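You operate a simulated robot arm through the tools that you are given. There is no shell and no other tool. Be economical: measure what you need, move in short steps, check, and stop when the job is done.

You run a simulated robot arm. Do the job below in one go: nothing can be reset, and whatever is moved stays where it is left.

TASK
The wrong punch marked the yellow bracket: take it out and reset the lever press by the depth display.
Fine: leave the lever up; draw the bracket slide out before reaching in; bracket on the bracket mat; punch bar and depth knob as shown; spring knob stays.

It is judged by the outcome, as a careful person would: the job done as asked, and still so three seconds after it is handed in. It fails if anything else is knocked over, pushed out of place, dropped, spilled or broken.

THE ROBOT
A 7-joint arm with a three-finger gripper, fixed in place. Base frame: the origin is at the foot of the arm, x ahead of it, y to its left, z up; the work surface is at about z = 0.88. Lengths are in m, angles in rad, forces in N, time in s.
Its first joint turns from -2.897 to 2.897 rad. Payload 2.69 kg.
The tool frame sits at the grasp point between the pads (the TCP): z along the fingers, y along the line on which they close. The tips reach 0.029 m beyond it. The gripper opens to 0.12 m. The gripper's body begins 0.078 m behind the TCP.
Orientation is that of the tool frame in the base frame, as a unit quaternion [x, y, z, w]. With the fingers straight down and closing along the base's y, the tool's x points along the base's -x, its y along +y and its z along -z.

THE INTERFACE
- The arm moves only by the tool step_arm. Its argument "targets" is a list of rows, each a list of 7 numbers: the shift along the tool's x, y, z in m, then the turn, a rotation vector about the tool's x, y, z in rad, then the opening in per cent of the stroke, from 0 (shut) to 100 (fully open). In form: [[tx, ty, tz, ax, ay, az, claw], ...]. A call has 1 to 12 rows; each row is the pose to reach, as a shift and turn from the pose commanded when the call began, along the tool's axes at that moment. Rows are played at 5 a second. More than 0.05 m and 0.15 rad between two rows, or a gripper value outside its range, and nothing of the call is played. A pose out of reach is approached as far as the arm can. The call stops where the force on the tool passes 40 N (or 10 N more than at its start, if that is more) or the arm is blocked; 0.2 s more then pass. Each finger halts on what it meets, pressing with about 23 N; the grip force reading is that of the motor and also rises with nothing between the fingers. The clock runs only during rows and for 0.2 s after the last one: add rows that repeat a pose to give the fingers time. It gives the time, the measured TCP pose, the force on the tool (base axes), the opening and the grip force at its end, in the units of the frame above (readings bear some noise), with the torque about the TCP (base axes, N m) and any sound that the robot's microphone picked up, and new pictures: "show" is both (left out), scene, wrist or none.
- Cameras (640 x 400 px; columns grow to the right, rows downward): "scene" is fixed at [0.05, -0.4983, 1.6204]; the picture's right is [0.72, -0.70, 0.00], its down [-0.32, -0.33, -0.89] and it looks along [0.62, 0.64, -0.46] (base axes); focal length 310 px, centre (320, 200). "wrist" rides on the gripper at [0.063, 0, -0.104] in the tool frame; the picture's right is [0.00, 1.00, 0.00], its down [-0.83, 0.00, -0.56] and it looks along [-0.56, 0.00, 0.83] (tool axes); focal length 275 px, centre (320, 200). There is no depth. A picture from a camera that has moved, and an enlarged one, comes with that camera's place and axes in the base frame and with its lens.
- slide_trunk(by): slides the trunk up (or, below 0, down) by that many m; the arm rides with it, the base frame stays. It gives what a move gives, with no picture.
- close_up(camera, box): a new picture of the part [left, top, right, bottom] of that camera's present view, enlarged. The clock stands still meanwhile.
- job_done(): hands the job in; it is judged then, once.

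Go step by step. Nothing tells you positions but the pictures and the camera data: compare them with the known pose of the tool, close in by small moves and look again before you grip or let go. The budget is 120 turns and 200 pictures, counting those below and the enlarged ones. Unless the task says otherwise, let go and move clear before handing in, and close with one line.

The tools are called after "Call:" as a command line: name --pt "numbers of a row" for each row, then --argument value for the rest, lists and objects as JSON in quotes. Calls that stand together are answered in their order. step_arm: Moves the arm, as the interface text tells. Its arguments: {"type":"object","properties":{"targets":{"type":"array"},"show":{"type":"string","enum":["both","scene","wrist","none"]}},"required":["targets"]} The other tools are called the same way: slide_trunk (by) slides the trunk up or down; close_up (camera, box) takes an enlarged picture of a part of a camera's view; job_done () hands the job in.

At the start:

```text
time_s: 0.0
tool_pos: [0.4829, 0.1573, 1.4636]
ee_rot: [0.0, 1.0, -0.001, 0.0]
force: [0.1, -1.1, 0.5]
ft_torque: [-0.04, -0.01, 0.01]
gripper_width: 0.12
grasp_force: 0.1
trunk travel left (down, up): [-0.45, 0.136]
```

scene: 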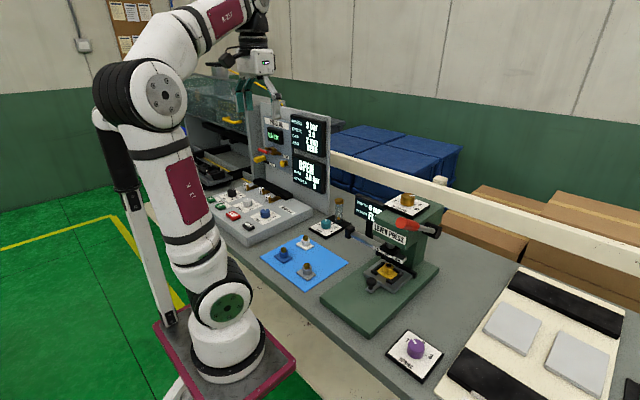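
wrist: 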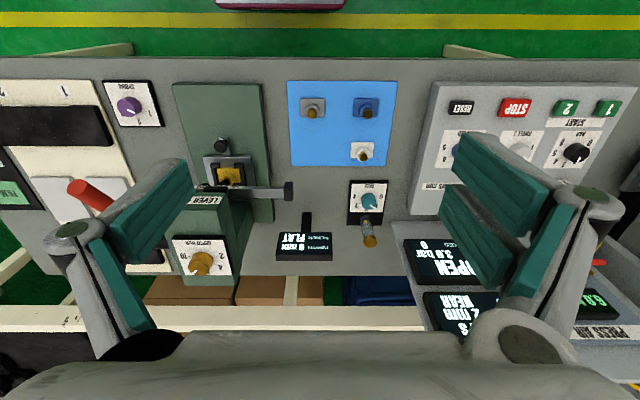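

I see a lever press (green) with a yellow bracket on a slide, a blue mat, several knobs and displays. I'll enlarge the relevant parts before moving.

Call:
close_up --camera "scene" --box '[310, 180, 450, 340]'

Call:
close_up --camera "wrist" --box '[160, 80, 410, 290]'

Call:
close_up --camera "scene" --box '[190, 90, 350, 290]'

Call:
close_up --camera "scene" --box '[380, 260, 640, 400]'

```text
2.50 times, centred on (380, 260) of scene
camera zoom: at [0.05, -0.4983, 1.6204], right [0.72, -0.7, 0.0], down [-0.32, -0.33, -0.89], along [0.62, 0.64, -0.46], focal length 775 px, centre (170, 50)
```

zoom: 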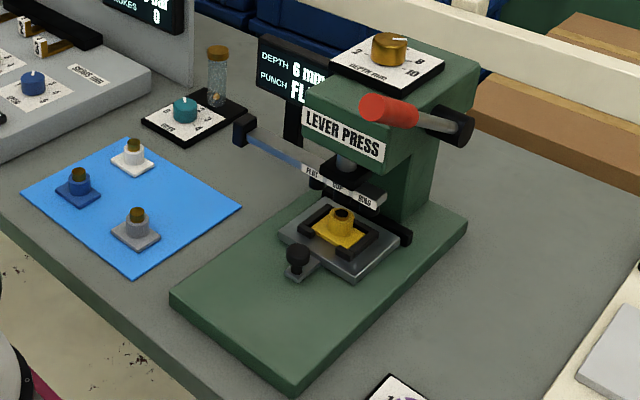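

```text
1.90 times, centred on (285, 185) of wrist
camera zoom: at [0.4207, 0.1576, 1.567], right [0.0, 1.0, 0.0], down [0.83, 0.0, 0.56], along [0.56, 0.0, -0.83], focal length 524 px, centre (387, 229)
```

zoom: 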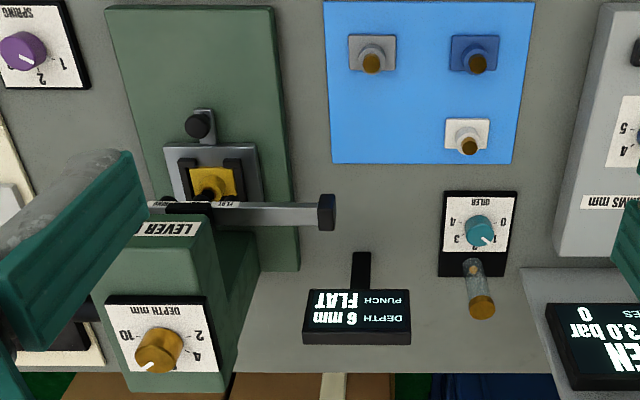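

```text
2.00 times, centred on (270, 190) of scene
camera zoom: at [0.05, -0.4983, 1.6204], right [0.72, -0.7, 0.0], down [-0.32, -0.33, -0.89], along [0.62, 0.64, -0.46], focal length 620 px, centre (420, 220)
```

zoom: 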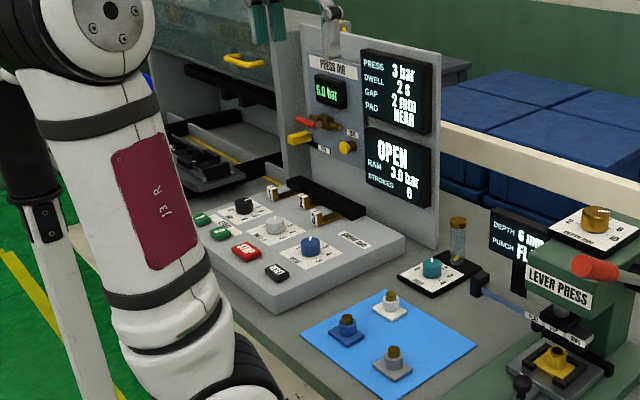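

```text
2.46 times, centred on (510, 330) of scene
camera zoom: at [0.05, -0.4983, 1.6204], right [0.72, -0.7, 0.0], down [-0.32, -0.33, -0.89], along [0.62, 0.64, -0.46], focal length 763 px, centre (-148, -120)
```

zoom: 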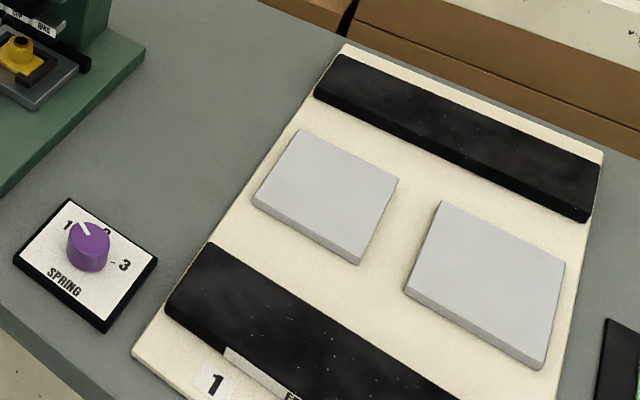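

The display reads DEPTH 6 mm, PUNCH FLAT. I'll zoom harder on the dial and the punch bar.

Call:
close_up --camera "scene" --box '[375, 185, 435, 222]'

Call:
close_up --camera "scene" --box '[340, 220, 420, 295]'

Call:
close_up --camera "wrist" --box '[160, 170, 260, 280]'

Call:
close_up --camera "scene" --box '[350, 190, 390, 230]'

```text
10.67 times, centred on (405, 204) of scene
camera zoom: at [0.05, -0.4983, 1.6204], right [0.72, -0.7, 0.0], down [-0.32, -0.33, -0.89], along [0.62, 0.64, -0.46], focal length 3306 px, centre (-587, 163)
```

zoom: 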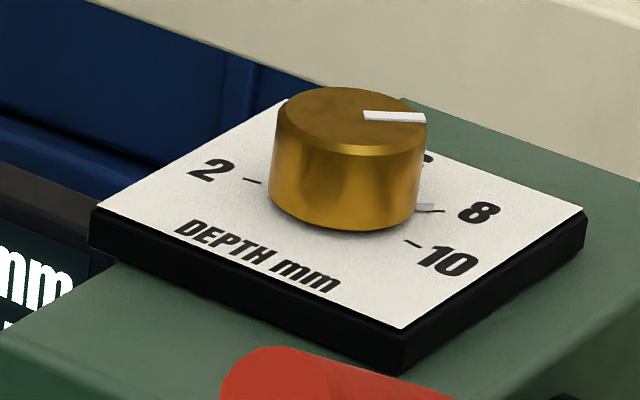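

```text
5.33 times, centred on (380, 258) of scene
camera zoom: at [0.05, -0.4983, 1.6204], right [0.72, -0.7, 0.0], down [-0.32, -0.33, -0.89], along [0.62, 0.64, -0.46], focal length 1653 px, centre (0, -107)
```

zoom: 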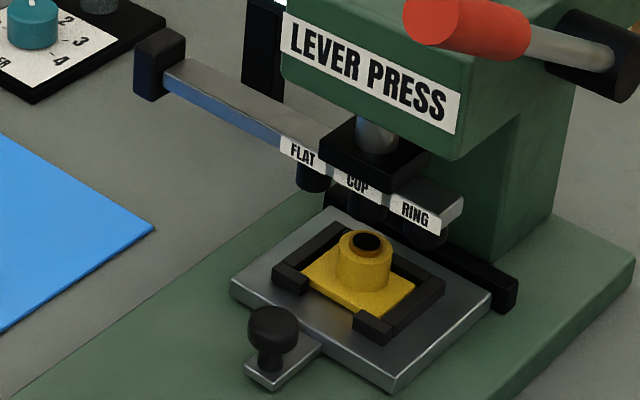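

```text
3.64 times, centred on (210, 225) of wrist
camera zoom: at [0.4207, 0.1576, 1.567], right [0.0, 1.0, 0.0], down [0.83, 0.0, 0.56], along [0.56, 0.0, -0.83], focal length 1001 px, centre (720, 109)
```

zoom: 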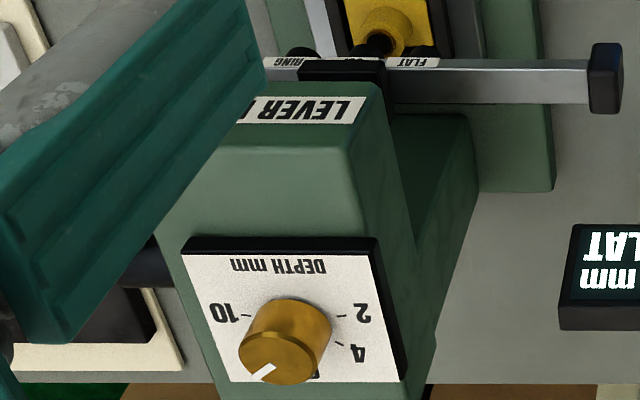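

```text
10.00 times, centred on (370, 210) of scene
camera zoom: at [0.05, -0.4983, 1.6204], right [0.72, -0.7, 0.0], down [-0.32, -0.33, -0.89], along [0.62, 0.64, -0.46], focal length 3100 px, centre (-180, 100)
```

zoom: 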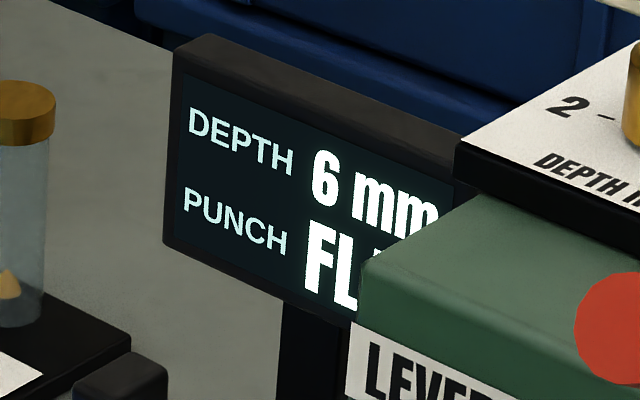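

The depth pointer sits around 8 (must go to 6), and CUP seems to be under the ram (FLAT must go there). The slide knob is near (0.676, -0.077, 0.955) and the lever tip near (0.62, -0.19, 1.24). I move in halfway and look.

Call:
step_arm --pt "-0.02 -0.026 0.027 0 0 0 100" --pt "-0.04 -0.052 0.054 0 0 0 100" --pt "-0.06 -0.078 0.081 0 0 0 100" --pt "-0.08 -0.104 0.108 0 0 0 100" --pt "-0.1 -0.13 0.136 0 0 0 100" --pt "-0.117 -0.157 0.164 0 0 0 100" --pt "-0.117 -0.157 0.164 0 0 0 100"

```text
time_s: 1.6
tool_pos: [0.6024, 0.0004, 1.3021]
ee_rot: [0.0, 1.0, -0.001, 0.001]
force: [0.1, -0.4, 0.0]
ft_torque: [-0.03, 0.03, 0.02]
gripper_width: 0.12
grasp_force: 0.2
trunk travel left (down, up): [-0.45, 0.136]
camera wrist: at [0.5395, 0.0, 1.405], right [0.0, 1.0, 0.0], down [0.83, 0.0, 0.56], along [0.56, 0.0, -0.83], focal length 275 px, centre (320, 200)
```

scene: 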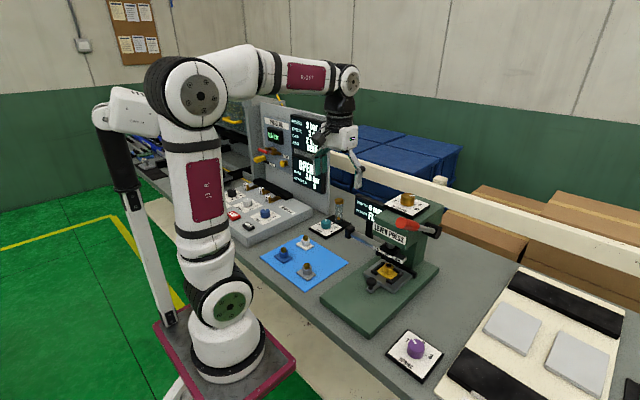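
wrist: 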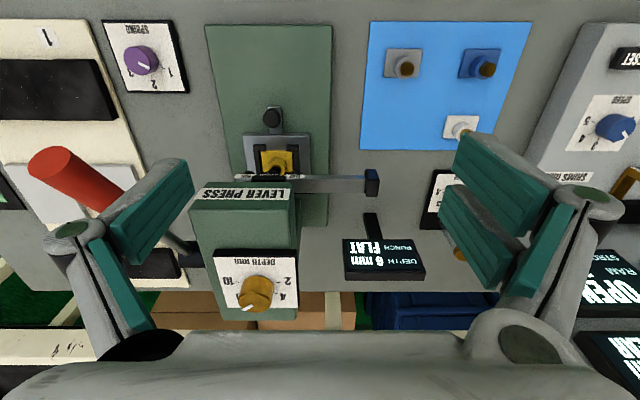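

Positions agree: slide knob about (0.678, -0.078, 0.96), lever tip (0.627, -0.183, 1.24). I narrow the gripper and go above the slide knob.

Call:
step_arm --pt "-0.023 -0.026 0 0 0 0 50" --pt "-0.046 -0.052 0 0 0 0 50" --pt "-0.07 -0.078 0 0 0 0 50" --pt "-0.07 -0.078 0.045 0 0 0 50" --pt "-0.07 -0.078 0.09 0 0 0 50" --pt "-0.07 -0.078 0.135 0 0 0 50" --pt "-0.07 -0.078 0.18 0 0 0 50" --pt "-0.07 -0.078 0.22 0 0 0 50" --pt "-0.07 -0.078 0.22 0 0 0 50"

```text
time_s: 3.6
tool_pos: [0.6692, -0.0772, 1.0788]
ee_rot: [0.0, 1.0, 0.0, 0.0]
force: [0.1, -0.4, 0.3]
ft_torque: [0.01, 0.03, 0.0]
gripper_width: 0.0602
grasp_force: 0.2
trunk travel left (down, up): [-0.45, 0.136]
camera wrist: at [0.6079, -0.0766, 1.182], right [0.0, 1.0, 0.0], down [0.83, 0.0, 0.56], along [0.56, 0.0, -0.83], focal length 275 px, centre (320, 200)
```

scene: 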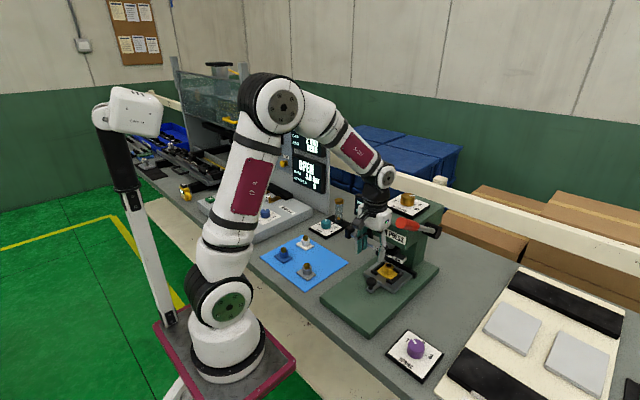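
wrist: 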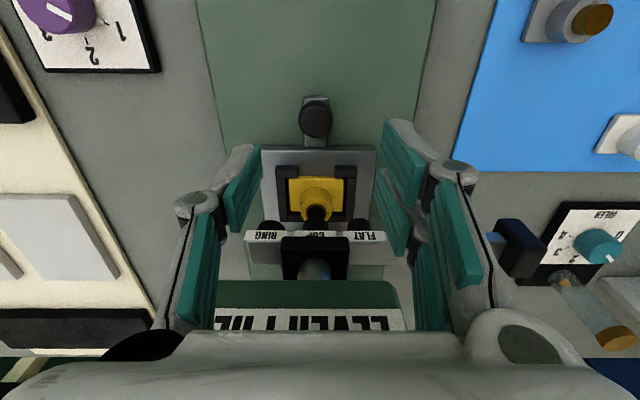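

CUP is indeed under the ram. The slide knob is almost directly below; I go down partway and check clearance with the press head.

Call:
step_arm --pt "-0.003 -0.002 0.03 0 0 0 40" --pt "-0.004 -0.003 0.06 0 0 0 40" --pt "-0.004 -0.003 0.085 0 0 0 40" --pt "-0.004 -0.003 0.085 0 0 0 40"

Call:
close_up --camera "scene" --box '[340, 150, 460, 300]'

```text
time_s: 4.6
tool_pos: [0.6756, -0.0789, 0.9948]
ee_rot: [0.0, 1.0, 0.0, 0.0]
force: [-0.8, 0.2, -0.1]
ft_torque: [-0.01, -0.01, 0.01]
gripper_width: 0.0478
grasp_force: 0.1
trunk travel left (down, up): [-0.45, 0.136]
camera wrist: at [0.6126, -0.0798, 1.0969], right [0.0, 1.0, 0.0], down [0.83, 0.0, 0.56], along [0.56, 0.0, -0.83], focal length 275 px, centre (320, 200)
```

scene: 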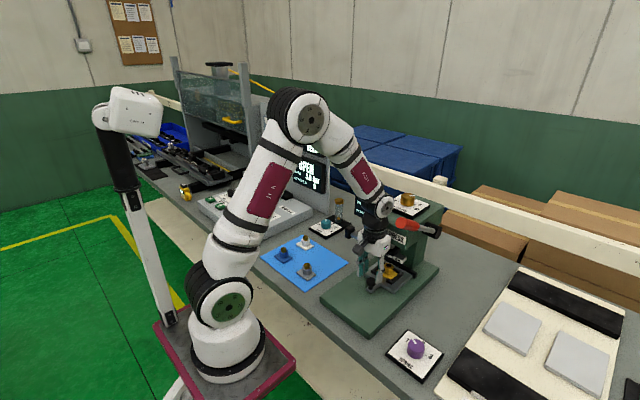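
wrist: 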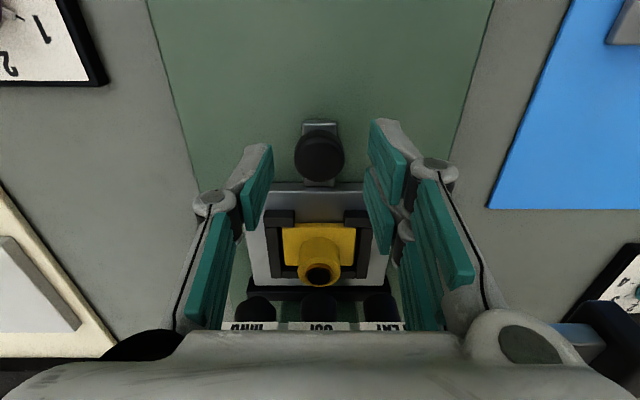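

```text
2.67 times, centred on (400, 225) of scene
camera zoom: at [0.05, -0.4983, 1.6204], right [0.72, -0.7, 0.0], down [-0.32, -0.33, -0.89], along [0.62, 0.64, -0.46], focal length 827 px, centre (107, 133)
```

zoom: 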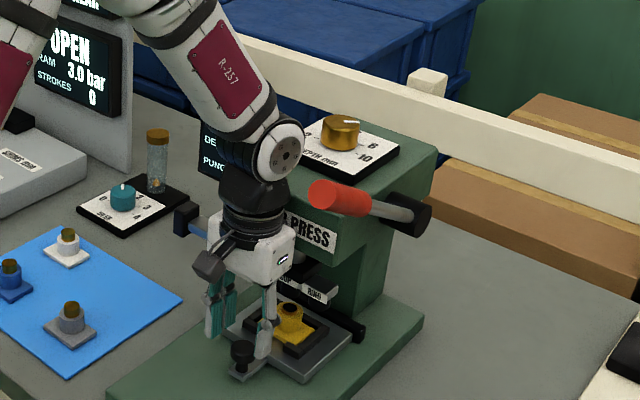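

Clearance looks good. I go down the last bit and grip the slide knob.

Call:
step_arm --pt "-0.001 0 0.018 0 0 0 40" --pt "-0.001 0 0.034 0 0 0 40" --pt "-0.001 0 0.034 0 0 0 10" --pt "-0.001 0 0.034 0 0 0 10" --pt "-0.001 0 0.034 0 0 0 10"

```text
time_s: 5.8
tool_pos: [0.674, -0.0798, 0.9591]
ee_rot: [0.0, 1.0, 0.0, -0.001]
force: [-0.1, -3.7, -2.2]
ft_torque: [-0.06, -0.13, -0.08]
gripper_width: 0.0286
grasp_force: 44.5
trunk travel left (down, up): [-0.45, 0.136]
camera wrist: at [0.6133, -0.08, 1.062], right [0.0, 1.0, 0.0], down [0.83, 0.0, 0.56], along [0.56, 0.0, -0.83], focal length 275 px, centre (320, 200)
```

scene: 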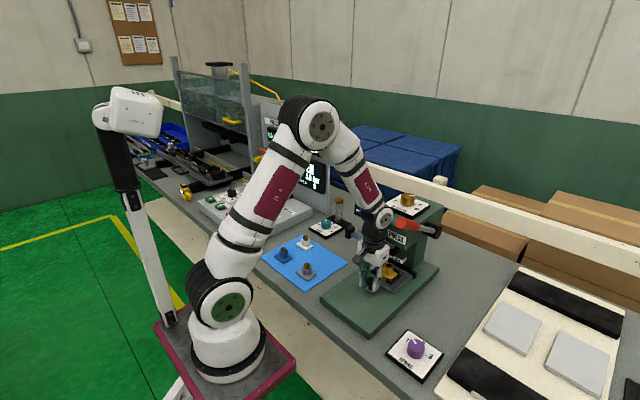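
wrist: 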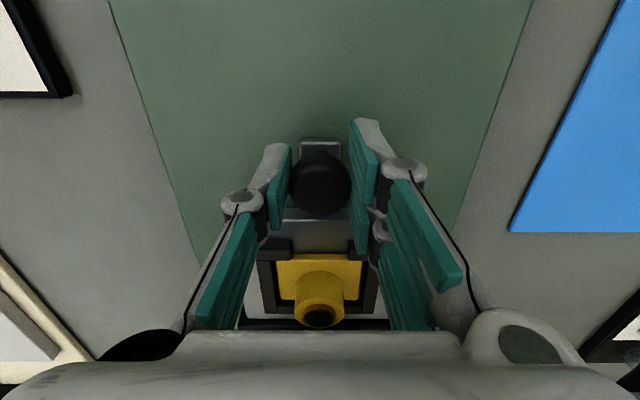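

The knob is held (0.0286 wide). I pull the slide straight out toward the base.

Call:
step_arm --pt "0.01 0 0.034 0 0 0 10" --pt "0.02 0 0.034 0 0 0 10" --pt "0.03 0 0.034 0 0 0 10" --pt "0.04 0 0.034 0 0 0 10" --pt "0.05 0 0.034 0 0 0 10" --pt "0.06 0 0.034 0 0 0 10"

```text
time_s: 6.2
tool_pos: [0.6733, -0.0797, 0.9432]
ee_rot: [-0.001, 1.0, 0.0, 0.008]
force: [-7.4, 0.6, -1.1]
ft_torque: [-0.01, -0.13, 0.0]
gripper_width: 0.0287
grasp_force: 12.2
trunk travel left (down, up): [-0.45, 0.136]
stopped in row 1: the force on the tool passed its limit at 112 N (the readings are from after the stop); the commanded pose is now the measured one
camera wrist: at [0.6096, -0.08, 1.0446], right [-0.01, 1.0, 0.0], down [0.82, 0.01, 0.57], along [0.57, 0.0, -0.82], focal length 275 px, centre (320, 200)
```

scene: 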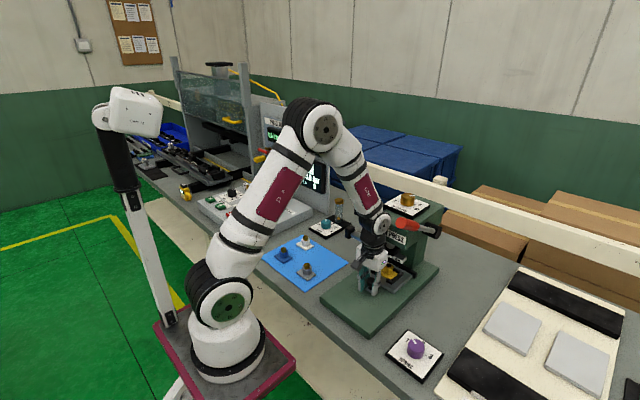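
wrist: 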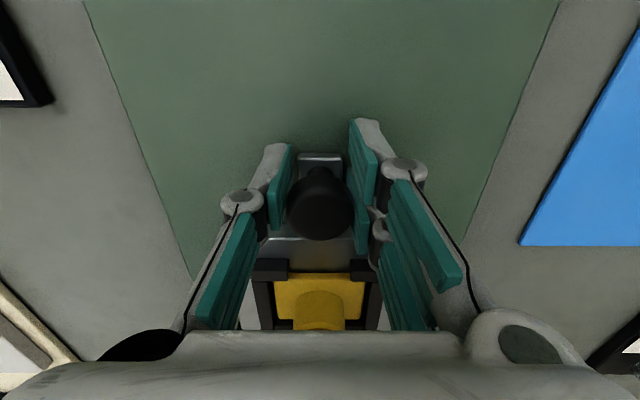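

My mistake: rows are relative to the new start, so that pressed down until it touched. I open, rise back to z≈0.958, regrip, and check.

Call:
step_arm --pt "0 0 0 0 0 0 40" --pt "0 0 -0.008 0 0 0 40" --pt "-0.001 0 -0.015 0 -0.016 0 40" --pt "-0.001 0 -0.015 0 -0.016 0 15" --pt "-0.001 0 -0.015 0 -0.016 0 15" --pt "-0.001 0 -0.015 0 -0.016 0 15"

Call:
close_up --camera "scene" --box '[340, 190, 440, 310]'

```text
time_s: 7.6
tool_pos: [0.6761, -0.0796, 0.9577]
ee_rot: [-0.001, 1.0, -0.001, 0.019]
force: [-0.5, 2.9, 7.7]
ft_torque: [0.06, 0.22, 0.05]
gripper_width: 0.0286
grasp_force: 44.9
trunk travel left (down, up): [-0.45, 0.136]
camera wrist: at [0.6102, -0.08, 1.0587], right [-0.01, 1.0, 0.0], down [0.81, 0.01, 0.59], along [0.59, 0.0, -0.81], focal length 275 px, centre (320, 200)
```

scene: 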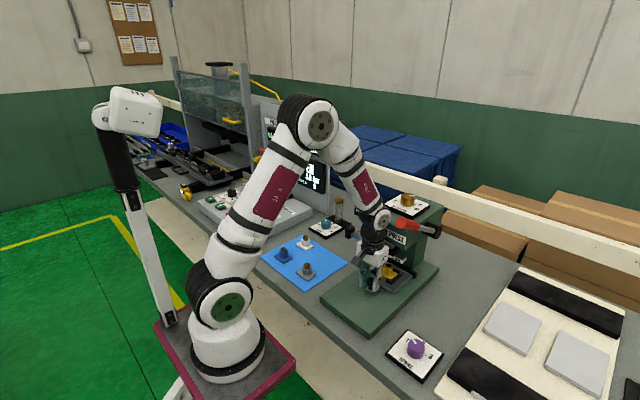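
wrist: 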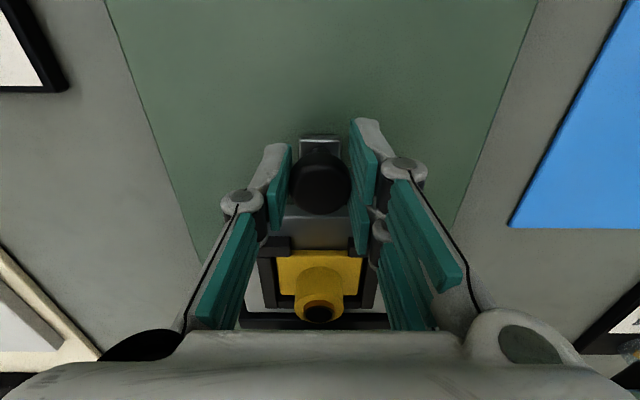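

```text
3.33 times, centred on (390, 250) of scene
camera zoom: at [0.05, -0.4983, 1.6204], right [0.72, -0.7, 0.0], down [-0.32, -0.33, -0.89], along [0.62, 0.64, -0.46], focal length 1033 px, centre (87, 33)
```

zoom: 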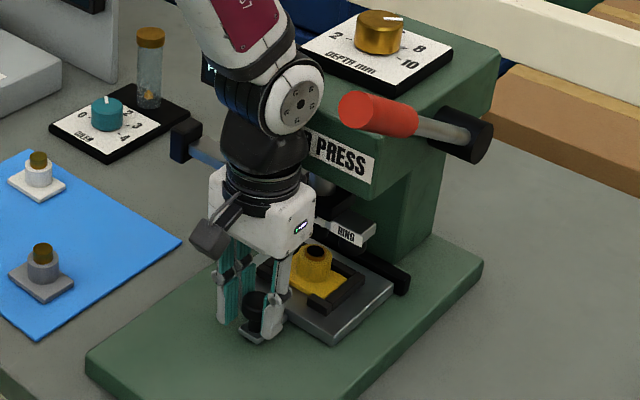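

The knob is held again, nothing seems displaced, but the tool is tilted about 0.038 rad; I correct that while pulling out.

Call:
step_arm --pt "0.003 0 0 0 0.02 0 15" --pt "0.012 0 0 0 0.038 0 15" --pt "0.022 0 -0.0008 0 0.038 0 15" --pt "0.032 0 -0.0012 0 0.038 0 15" --pt "0.042 0 -0.0016 0 0.038 0 15" --pt "0.052 0 -0.002 0 0.038 0 15" --pt "0.062 0 -0.0024 0 0.038 0 15"

```text
time_s: 9.2
tool_pos: [0.6134, -0.0796, 0.9578]
ee_rot: [-0.001, 1.0, 0.0, -0.003]
force: [0.8, 5.0, -19.2]
ft_torque: [0.07, 0.3, -0.07]
gripper_width: 0.0287
grasp_force: 44.9
trunk travel left (down, up): [-0.45, 0.136]
camera wrist: at [0.5513, -0.0799, 1.0612], right [-0.01, 1.0, 0.0], down [0.83, 0.01, 0.55], along [0.55, 0.0, -0.83], focal length 275 px, centre (320, 200)
```

scene: 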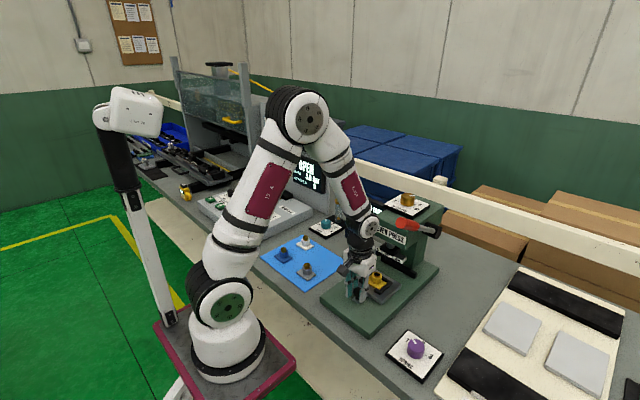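
wrist: 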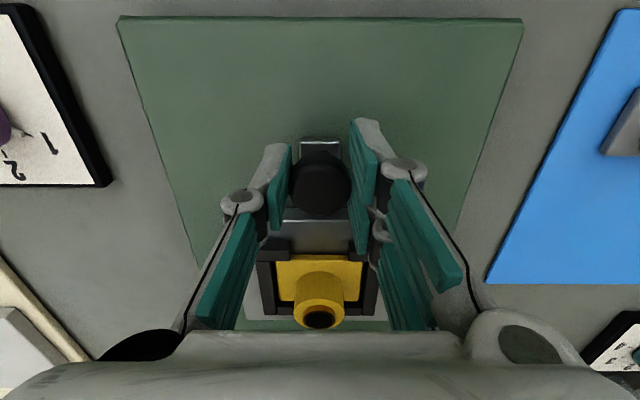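

The slide moved 63 mm with the bracket. I continue until it stops.

Call:
step_arm --pt "0.008 0 0 0 0 0 15" --pt "0.016 0 0 0 0 0 15" --pt "0.024 0 0 0 0 0 15" --pt "0.032 0 0 0 0 0 15" --pt "0.04 0 0 0 0 0 15"

```text
time_s: 10.4
tool_pos: [0.5745, -0.0811, 0.9577]
ee_rot: [-0.001, 1.0, -0.001, -0.002]
force: [0.8, 4.5, -29.8]
ft_torque: [0.05, 0.46, 0.06]
gripper_width: 0.0285
grasp_force: 45.1
trunk travel left (down, up): [-0.45, 0.136]
camera wrist: at [0.5121, -0.0799, 1.0617], right [-0.01, 1.0, 0.0], down [0.83, 0.01, 0.55], along [0.55, 0.0, -0.83], focal length 275 px, centre (320, 200)
```

scene: 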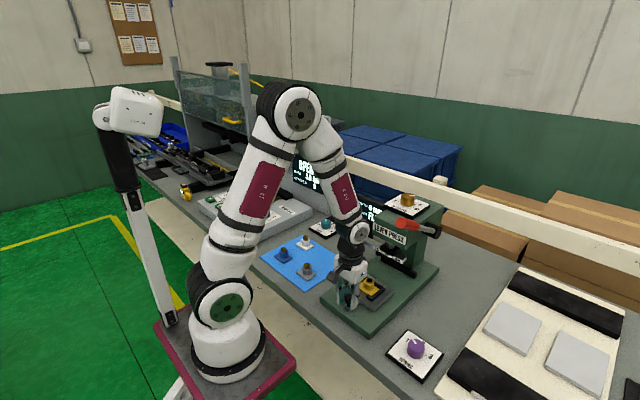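
wrist: 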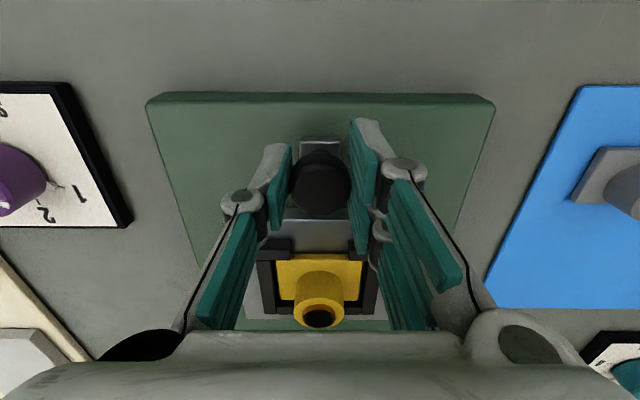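

The slide is out 100 mm; the bracket should be near x≈0.665, clear of the head. I let go and rise to look.

Call:
step_arm --pt "0 0 0 0 0 0 40" --pt "0 0 0 0 0 0 40" --pt "0 0 -0.04 0 0 0 45" --pt "0 0 -0.08 0 0 0 45" --pt "0 0 -0.12 0 0 0 45" --pt "0 0 -0.12 0 0 0 45"

Call:
close_up --camera "scene" --box '[320, 220, 440, 320]'

```text
time_s: 11.8
tool_pos: [0.572, -0.079, 1.0773]
ee_rot: [-0.001, 1.0, 0.0, -0.002]
force: [0.6, -0.2, 0.6]
ft_torque: [-0.01, 0.0, -0.03]
gripper_width: 0.054
grasp_force: 0.2
trunk travel left (down, up): [-0.45, 0.136]
camera wrist: at [0.5105, -0.0789, 1.1802], right [-0.01, 1.0, 0.0], down [0.83, 0.01, 0.55], along [0.55, 0.0, -0.83], focal length 275 px, centre (320, 200)
```

scene: 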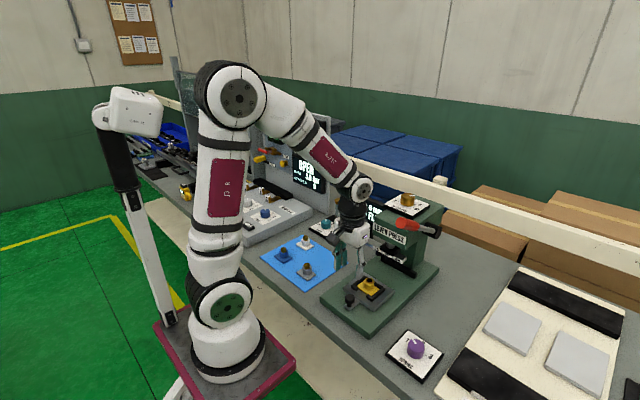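
wrist: 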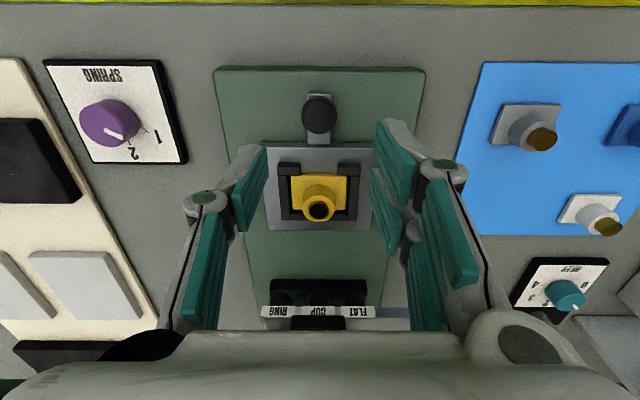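

```text
4.00 times, centred on (380, 270) of scene
camera zoom: at [0.05, -0.4983, 1.6204], right [0.72, -0.7, 0.0], down [-0.32, -0.33, -0.89], along [0.62, 0.64, -0.46], focal length 1240 px, centre (80, -80)
```

zoom: 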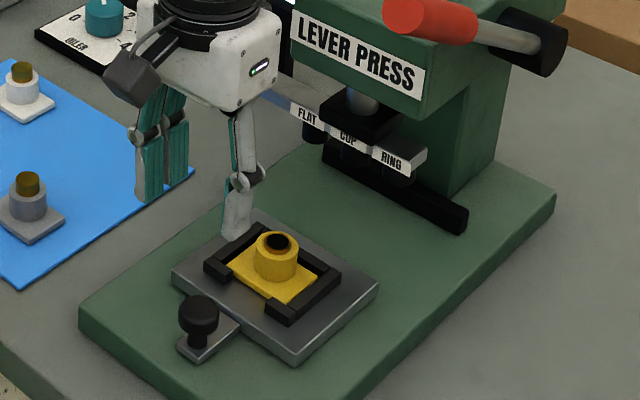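

The bracket's boss is centred at about (0.665, -0.080), top z≈0.967, ~34 mm across. I move above it and partly down, then check centring.

Call:
step_arm --pt "-0.031 -0.001 0 0 -0.002 0 45" --pt "-0.062 -0.001 0 0 -0.004 0 45" --pt "-0.092 -0.001 0 0 -0.004 0 45" --pt "-0.092 -0.001 0.04 0 -0.004 0 45" --pt "-0.092 -0.001 0.07 0 -0.004 0 45" --pt "-0.092 -0.001 0.07 0 -0.004 0 45"

Call:
close_up --camera "scene" --box '[320, 220, 440, 320]'

```text
time_s: 13.2
tool_pos: [0.6652, -0.082, 1.0063]
ee_rot: [-0.002, 1.0, -0.001, 0.001]
force: [0.0, -0.2, -0.1]
ft_torque: [0.0, 0.02, 0.02]
gripper_width: 0.054
grasp_force: 0.0
trunk travel left (down, up): [-0.45, 0.136]
camera wrist: at [0.6031, -0.0816, 1.1098], right [-0.01, 1.0, 0.0], down [0.83, 0.01, 0.56], along [0.56, 0.0, -0.83], focal length 275 px, centre (320, 200)
```

scene: 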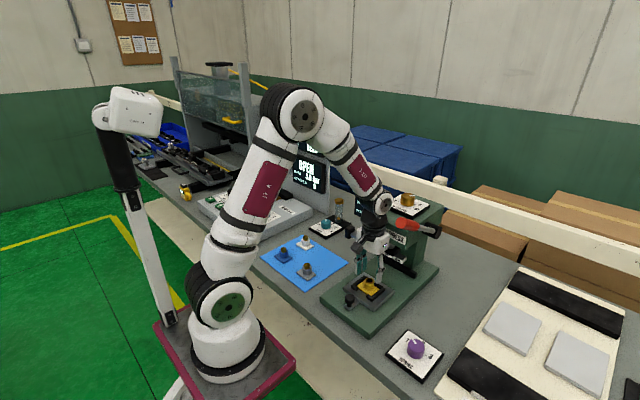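
wrist: 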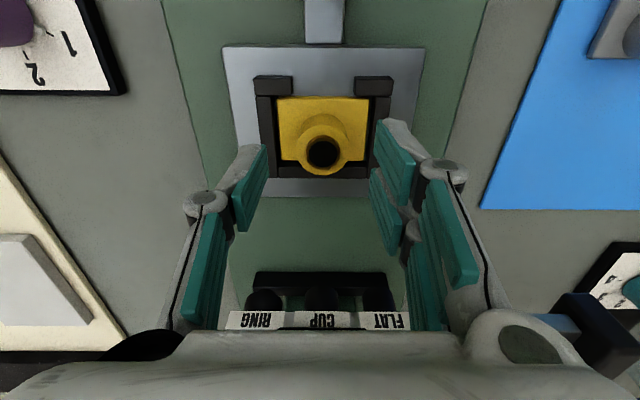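

```text
4.00 times, centred on (380, 270) of scene
camera zoom: at [0.05, -0.4983, 1.6204], right [0.72, -0.7, 0.0], down [-0.32, -0.33, -0.89], along [0.62, 0.64, -0.46], focal length 1240 px, centre (80, -80)
```

zoom: 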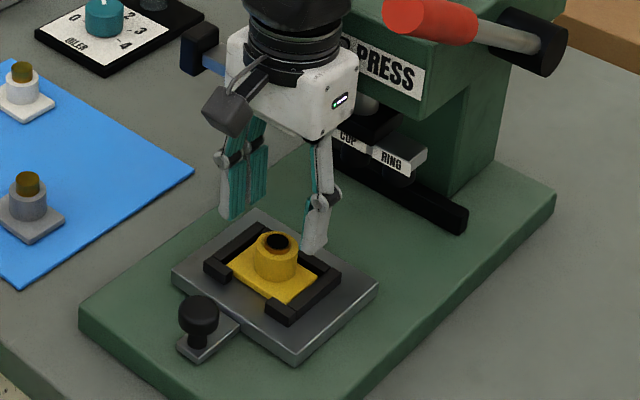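

Fingers are centred within ~2 mm. I go down, keeping tips above the nest walls, and close on the boss.

Call:
step_arm --pt "-0.002 0.001 0.014 0 0 0 40" --pt "-0.002 0.001 0.029 0 0 0 40" --pt "-0.002 0.001 0.029 0 0 0 10" --pt "-0.002 0.001 0.029 0 0 0 10" --pt "-0.002 0.001 0.029 0 0 0 10"

Call:
close_up --camera "scene" --box '[320, 220, 440, 320]'

```text
time_s: 14.4
tool_pos: [0.6683, -0.08, 0.9786]
ee_rot: [-0.001, 1.0, -0.001, 0.0]
force: [0.5, 0.1, 0.7]
ft_torque: [0.02, -0.03, -0.02]
gripper_width: 0.0317
grasp_force: 22.8
trunk travel left (down, up): [-0.45, 0.136]
camera wrist: at [0.6057, -0.0804, 1.0818], right [-0.01, 1.0, 0.0], down [0.83, 0.01, 0.56], along [0.56, 0.0, -0.83], focal length 275 px, centre (320, 200)
```

scene: 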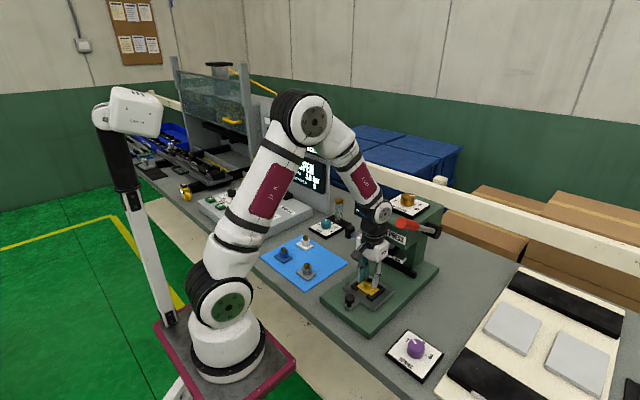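
wrist: 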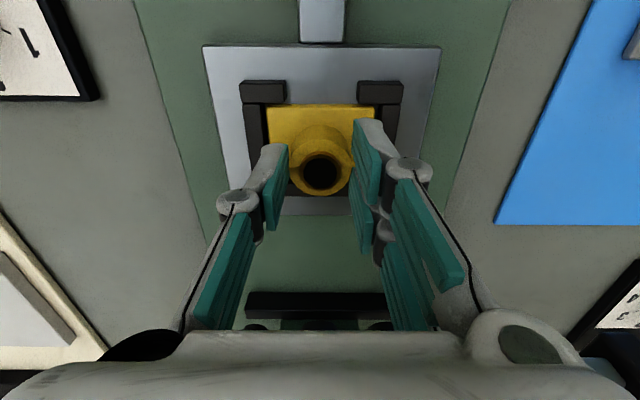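

```text
4.00 times, centred on (380, 270) of scene
camera zoom: at [0.05, -0.4983, 1.6204], right [0.72, -0.7, 0.0], down [-0.32, -0.33, -0.89], along [0.62, 0.64, -0.46], focal length 1240 px, centre (80, -80)
```

zoom: 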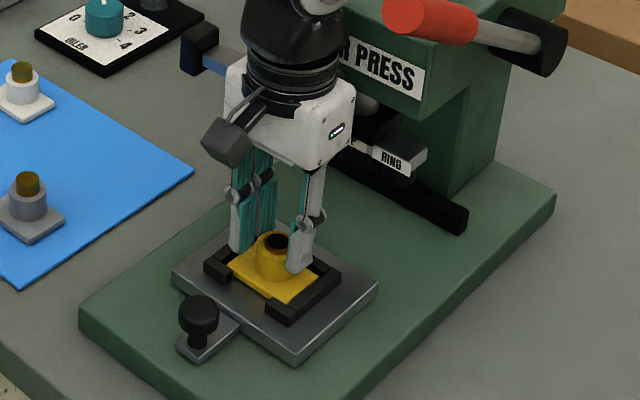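

The boss is gripped (0.0317). I lift straight out of the nest and check.

Call:
step_arm --pt "0 0 0 0 0 0 10" --pt "0 0 -0.01 0 0 0 10" --pt "0 0 -0.02 0 0 0 10" --pt "0 0 -0.04 0 0 0 10" --pt "0 0 -0.06 0 0 0 10" --pt "0 0 -0.08 0 0 0 10" --pt "0 0 -0.08 0 0 0 10"

```text
time_s: 16.0
tool_pos: [0.6688, -0.0804, 1.0594]
ee_rot: [-0.001, 1.0, 0.0, 0.001]
force: [0.1, -0.3, -0.3]
ft_torque: [-0.01, 0.0, 0.01]
gripper_width: 0.0319
grasp_force: 22.5
trunk travel left (down, up): [-0.45, 0.136]
camera wrist: at [0.6055, -0.0801, 1.1623], right [-0.01, 1.0, 0.0], down [0.83, 0.01, 0.56], along [0.56, 0.0, -0.83], focal length 275 px, centre (320, 200)
```

scene: 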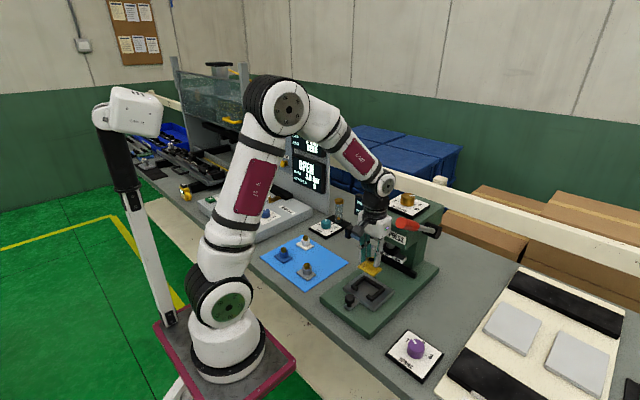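
wrist: 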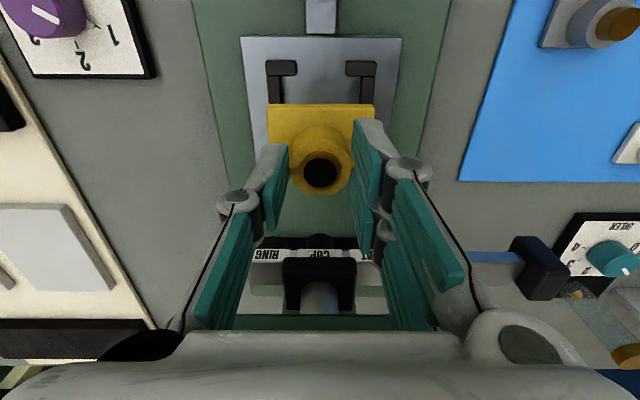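

The bracket is lifted cleanly. I carry it in front of the press to above the free part of the blue mat at about (0.69, 0.16).

Call:
step_arm --pt "0.02 0.02 0 0 0 0 10" --pt "0.02 0.06 0 0 0 0 10" --pt "0.02 0.1 0 0 0 0 10" --pt "0.02 0.14 0 0 0 0 10" --pt "0.015 0.18 0 0 0 0 10" --pt "0 0.21 0 0 0 0 10" --pt "-0.02 0.24 0 0 0 0 10" --pt "-0.02 0.24 0 0 0 0 10"

Call:
close_up --camera "scene" --box '[250, 180, 400, 300]'

```text
time_s: 17.8
tool_pos: [0.6866, 0.1612, 1.0575]
ee_rot: [-0.001, 1.0, 0.0, 0.0]
force: [0.7, 0.2, -0.9]
ft_torque: [0.01, -0.01, 0.0]
gripper_width: 0.0319
grasp_force: 22.9
trunk travel left (down, up): [-0.45, 0.136]
camera wrist: at [0.6235, 0.1611, 1.1605], right [-0.01, 1.0, 0.0], down [0.83, 0.01, 0.56], along [0.56, 0.0, -0.83], focal length 275 px, centre (320, 200)
```

scene: 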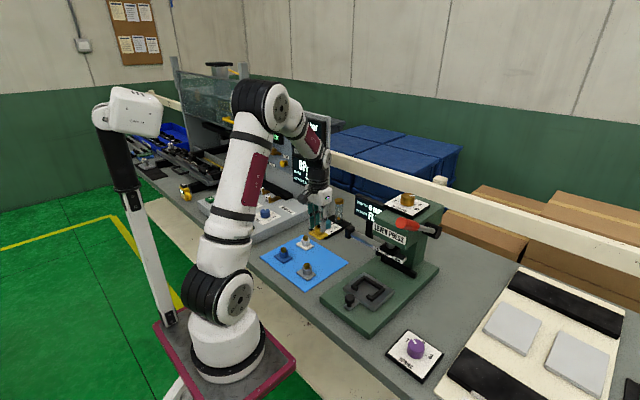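
wrist: 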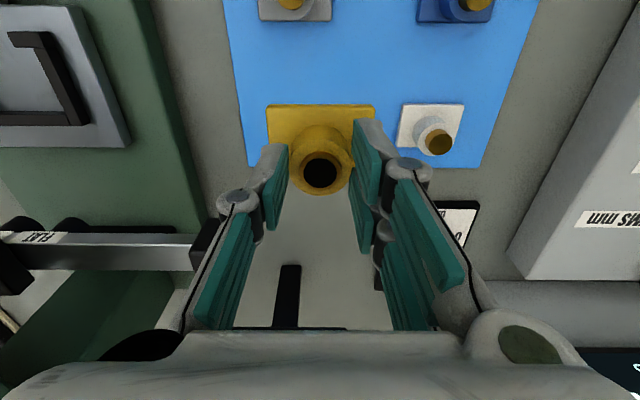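

```text
3.33 times, centred on (325, 240) of scene
camera zoom: at [0.05, -0.4983, 1.6204], right [0.72, -0.7, 0.0], down [-0.32, -0.33, -0.89], along [0.62, 0.64, -0.46], focal length 1033 px, centre (303, 67)
```

zoom: 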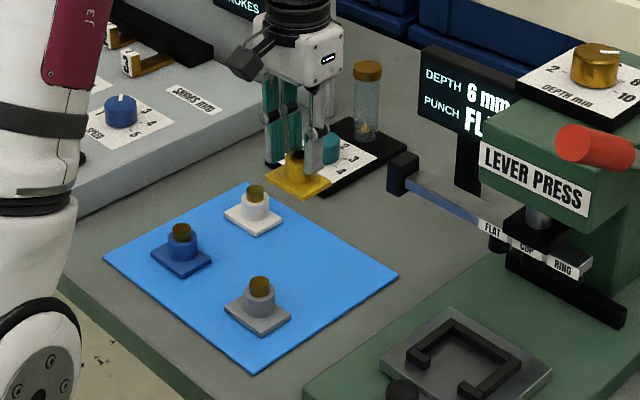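

The spot below is free: mat covers x 0.55–0.763, y 0.08–0.34. I lower toward the mat.

Call:
step_arm --pt "0 0.003 0.03 0 0 0 10" --pt "0 0.003 0.06 0 0 0 10" --pt "0 0.003 0.09 0 0 0 10" --pt "0 0.003 0.11 0 0 0 10" --pt "0 0.003 0.11 0 0 0 10"

Call:
close_up --camera "scene" --box '[270, 200, 370, 290]'

```text
time_s: 19.0
tool_pos: [0.6875, 0.164, 0.9483]
ee_rot: [-0.002, 1.0, 0.0, 0.001]
force: [0.5, 0.5, -0.6]
ft_torque: [0.02, -0.01, 0.01]
gripper_width: 0.0317
grasp_force: 22.8
trunk travel left (down, up): [-0.45, 0.136]
camera wrist: at [0.6245, 0.1637, 1.0517], right [-0.01, 1.0, 0.0], down [0.83, 0.01, 0.56], along [0.56, 0.0, -0.83], focal length 275 px, centre (320, 200)
```

scene: 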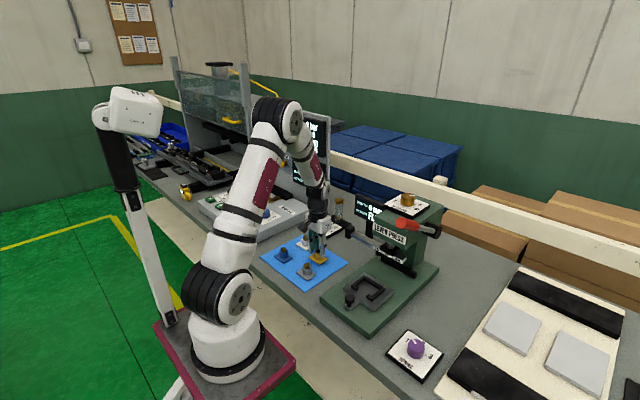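
wrist: 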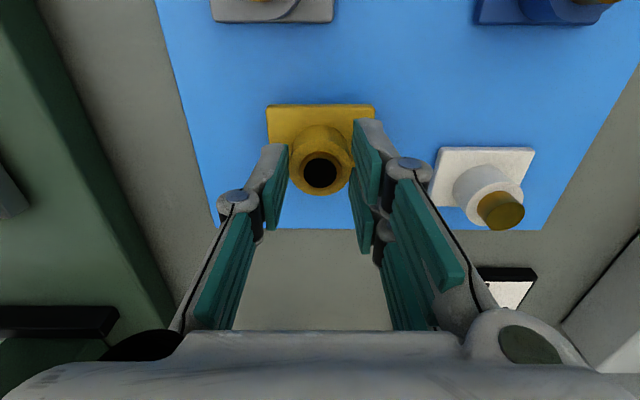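

```text
4.44 times, centred on (320, 245) of scene
camera zoom: at [0.05, -0.4983, 1.6204], right [0.72, -0.7, 0.0], down [-0.32, -0.33, -0.89], along [0.62, 0.64, -0.46], focal length 1378 px, centre (320, 0)
```

zoom: 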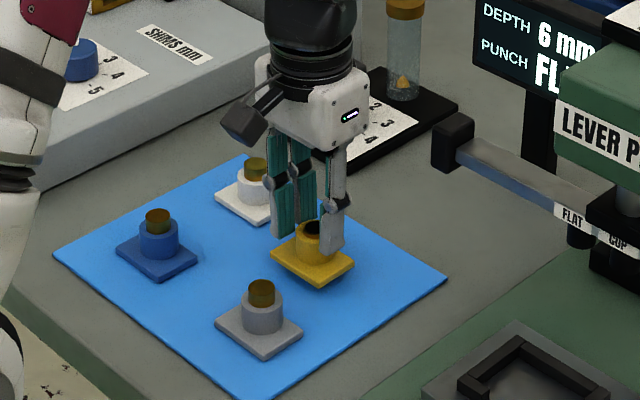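

The bracket hovers slightly above the mat. I lower in small steps watching the force.

Call:
step_arm --pt "0 0 0.004 0 0 0 10" --pt "0 0 0.008 0 0 0 10" --pt "0 0 0.012 0 0 0 10" --pt "0 0 0.015 0 0 0 10" --show "none"

Call:
close_up --camera "scene" --box '[300, 220, 350, 280]'

```text
time_s: 20.0
tool_pos: [0.6875, 0.1623, 0.9355]
ee_rot: [0.0, 1.0, -0.001, 0.003]
force: [2.0, 0.7, 16.8]
ft_torque: [-0.04, -0.12, -0.01]
gripper_width: 0.0312
grasp_force: 23.2
trunk travel left (down, up): [-0.45, 0.136]
```

```text
6.67 times, centred on (325, 250) of scene
camera zoom: at [0.05, -0.4983, 1.6204], right [0.72, -0.7, 0.0], down [-0.32, -0.33, -0.89], along [0.62, 0.64, -0.46], focal length 2066 px, centre (287, -133)
```

zoom: 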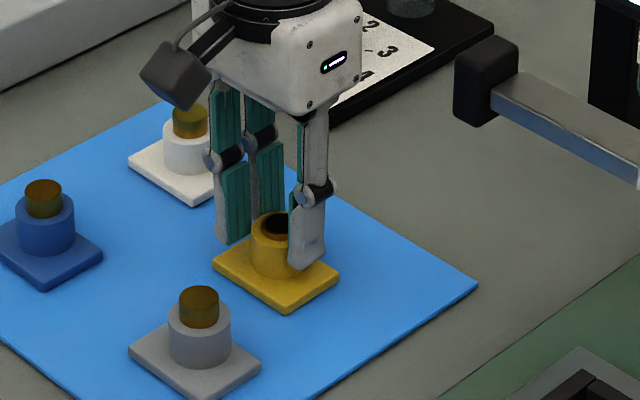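

The bracket rests on the mat (17 N upward). I release and rise.

Call:
step_arm --pt "0 0 -0.001 0 0 0 10" --pt "0 0 -0.001 0 0 0 42" --pt "0 0 -0.001 0 0 0 42" --pt "0 0 -0.04 0 -0.004 0 42" --pt "0 0 -0.085 0 -0.006 0 42" --pt "0 0 -0.13 0 -0.006 0 42" --pt "0 0 -0.17 0 -0.006 0 42" --pt "0 0 -0.17 0 -0.006 0 42"

Call:
close_up --camera "scene" --box '[250, 180, 440, 320]'

```text
time_s: 21.8
tool_pos: [0.6885, 0.164, 1.1051]
ee_rot: [-0.001, 1.0, -0.001, 0.004]
force: [0.9, 0.1, 0.5]
ft_torque: [0.0, 0.01, 0.0]
gripper_width: 0.0505
grasp_force: 0.1
trunk travel left (down, up): [-0.45, 0.136]
camera wrist: at [0.6266, 0.1642, 1.208], right [-0.01, 1.0, 0.0], down [0.83, 0.01, 0.56], along [0.56, 0.0, -0.83], focal length 275 px, centre (320, 200)
```

scene: 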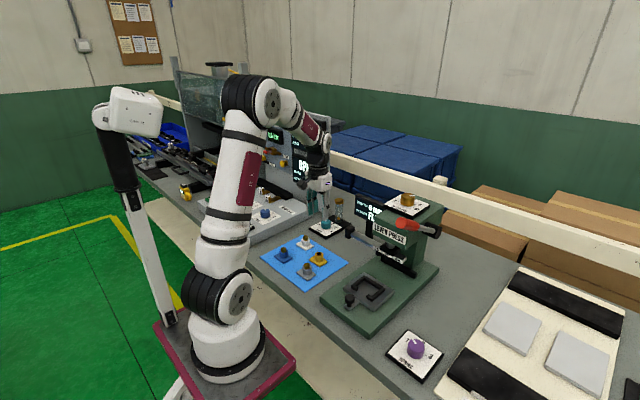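
wrist: 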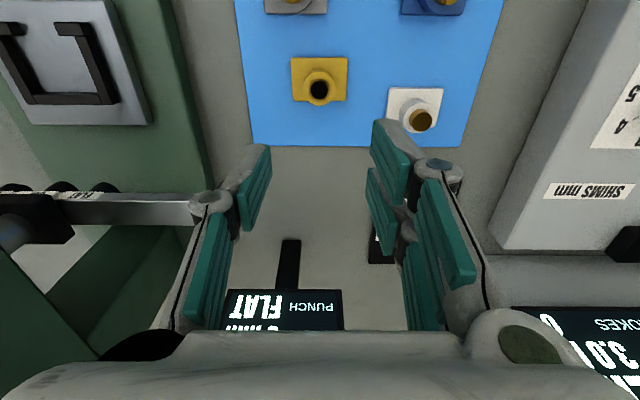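

```text
2.86 times, centred on (345, 250) of scene
camera zoom: at [0.05, -0.4983, 1.6204], right [0.72, -0.7, 0.0], down [-0.32, -0.33, -0.89], along [0.62, 0.64, -0.46], focal length 886 px, centre (249, 57)
```

zoom: 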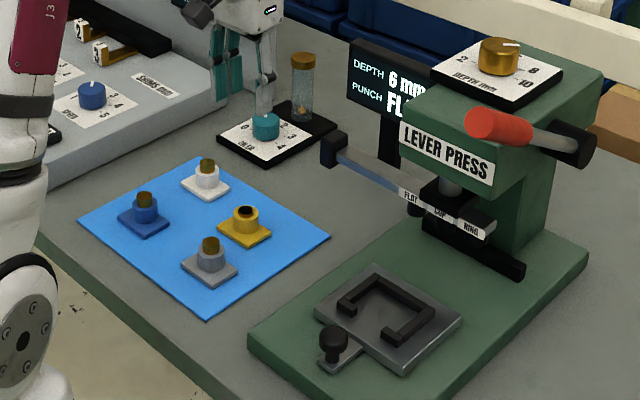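

The yellow bracket now stands on the mat. Next, the punch bar: I turn the tool 90° (camera side away from the press) while moving above the bar's end handle at about (0.76, 0.085, 1.025).

Call:
step_arm --pt "0 0 -0.02 0 0 0.14 50" --pt "0 0 -0.035 0 0 0.28 50" --pt "0 0 -0.035 0 0 0.42 50" --pt "0 0 -0.035 0 0 0.56 50" --pt "0 0 -0.035 0 0 0.7 50" --pt "-0.01 -0.01 -0.035 0 0 0.84 50" --pt "-0.02 -0.02 -0.035 0 0 0.98 50" --pt "-0.03 -0.03 -0.035 0 0 1.12 50" --pt "-0.04 -0.04 -0.035 0 0 1.26 50" --pt "-0.052 -0.047 -0.035 0 0 1.4 50" --pt "-0.062 -0.054 -0.035 0 0 1.54 50" --pt "-0.062 -0.054 -0.035 0 0 1.571 50"

```text
time_s: 24.4
tool_pos: [0.7502, 0.1096, 1.1392]
ee_rot: [0.707, 0.707, 0.001, 0.003]
force: [0.3, 0.4, -0.5]
ft_torque: [0.01, -0.03, 0.02]
gripper_width: 0.06
grasp_force: 0.1
trunk travel left (down, up): [-0.45, 0.136]
camera wrist: at [0.7492, 0.1728, 1.2422], right [1.0, 0.0, 0.01], down [0.0, -0.83, 0.56], along [0.01, -0.56, -0.83], focal length 275 px, centre (320, 200)
```

scene: 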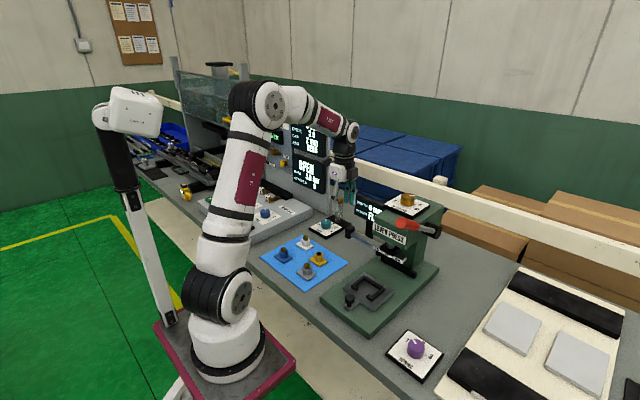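
wrist: 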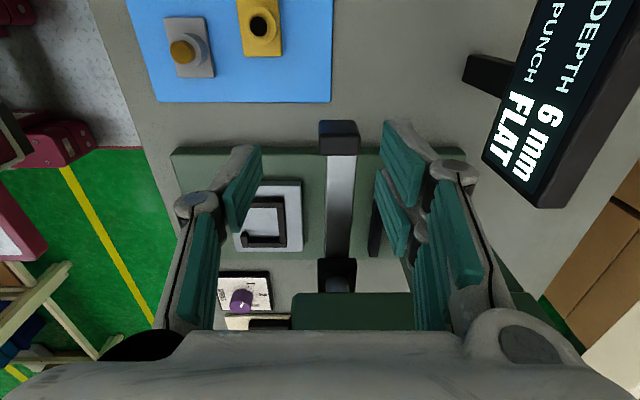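

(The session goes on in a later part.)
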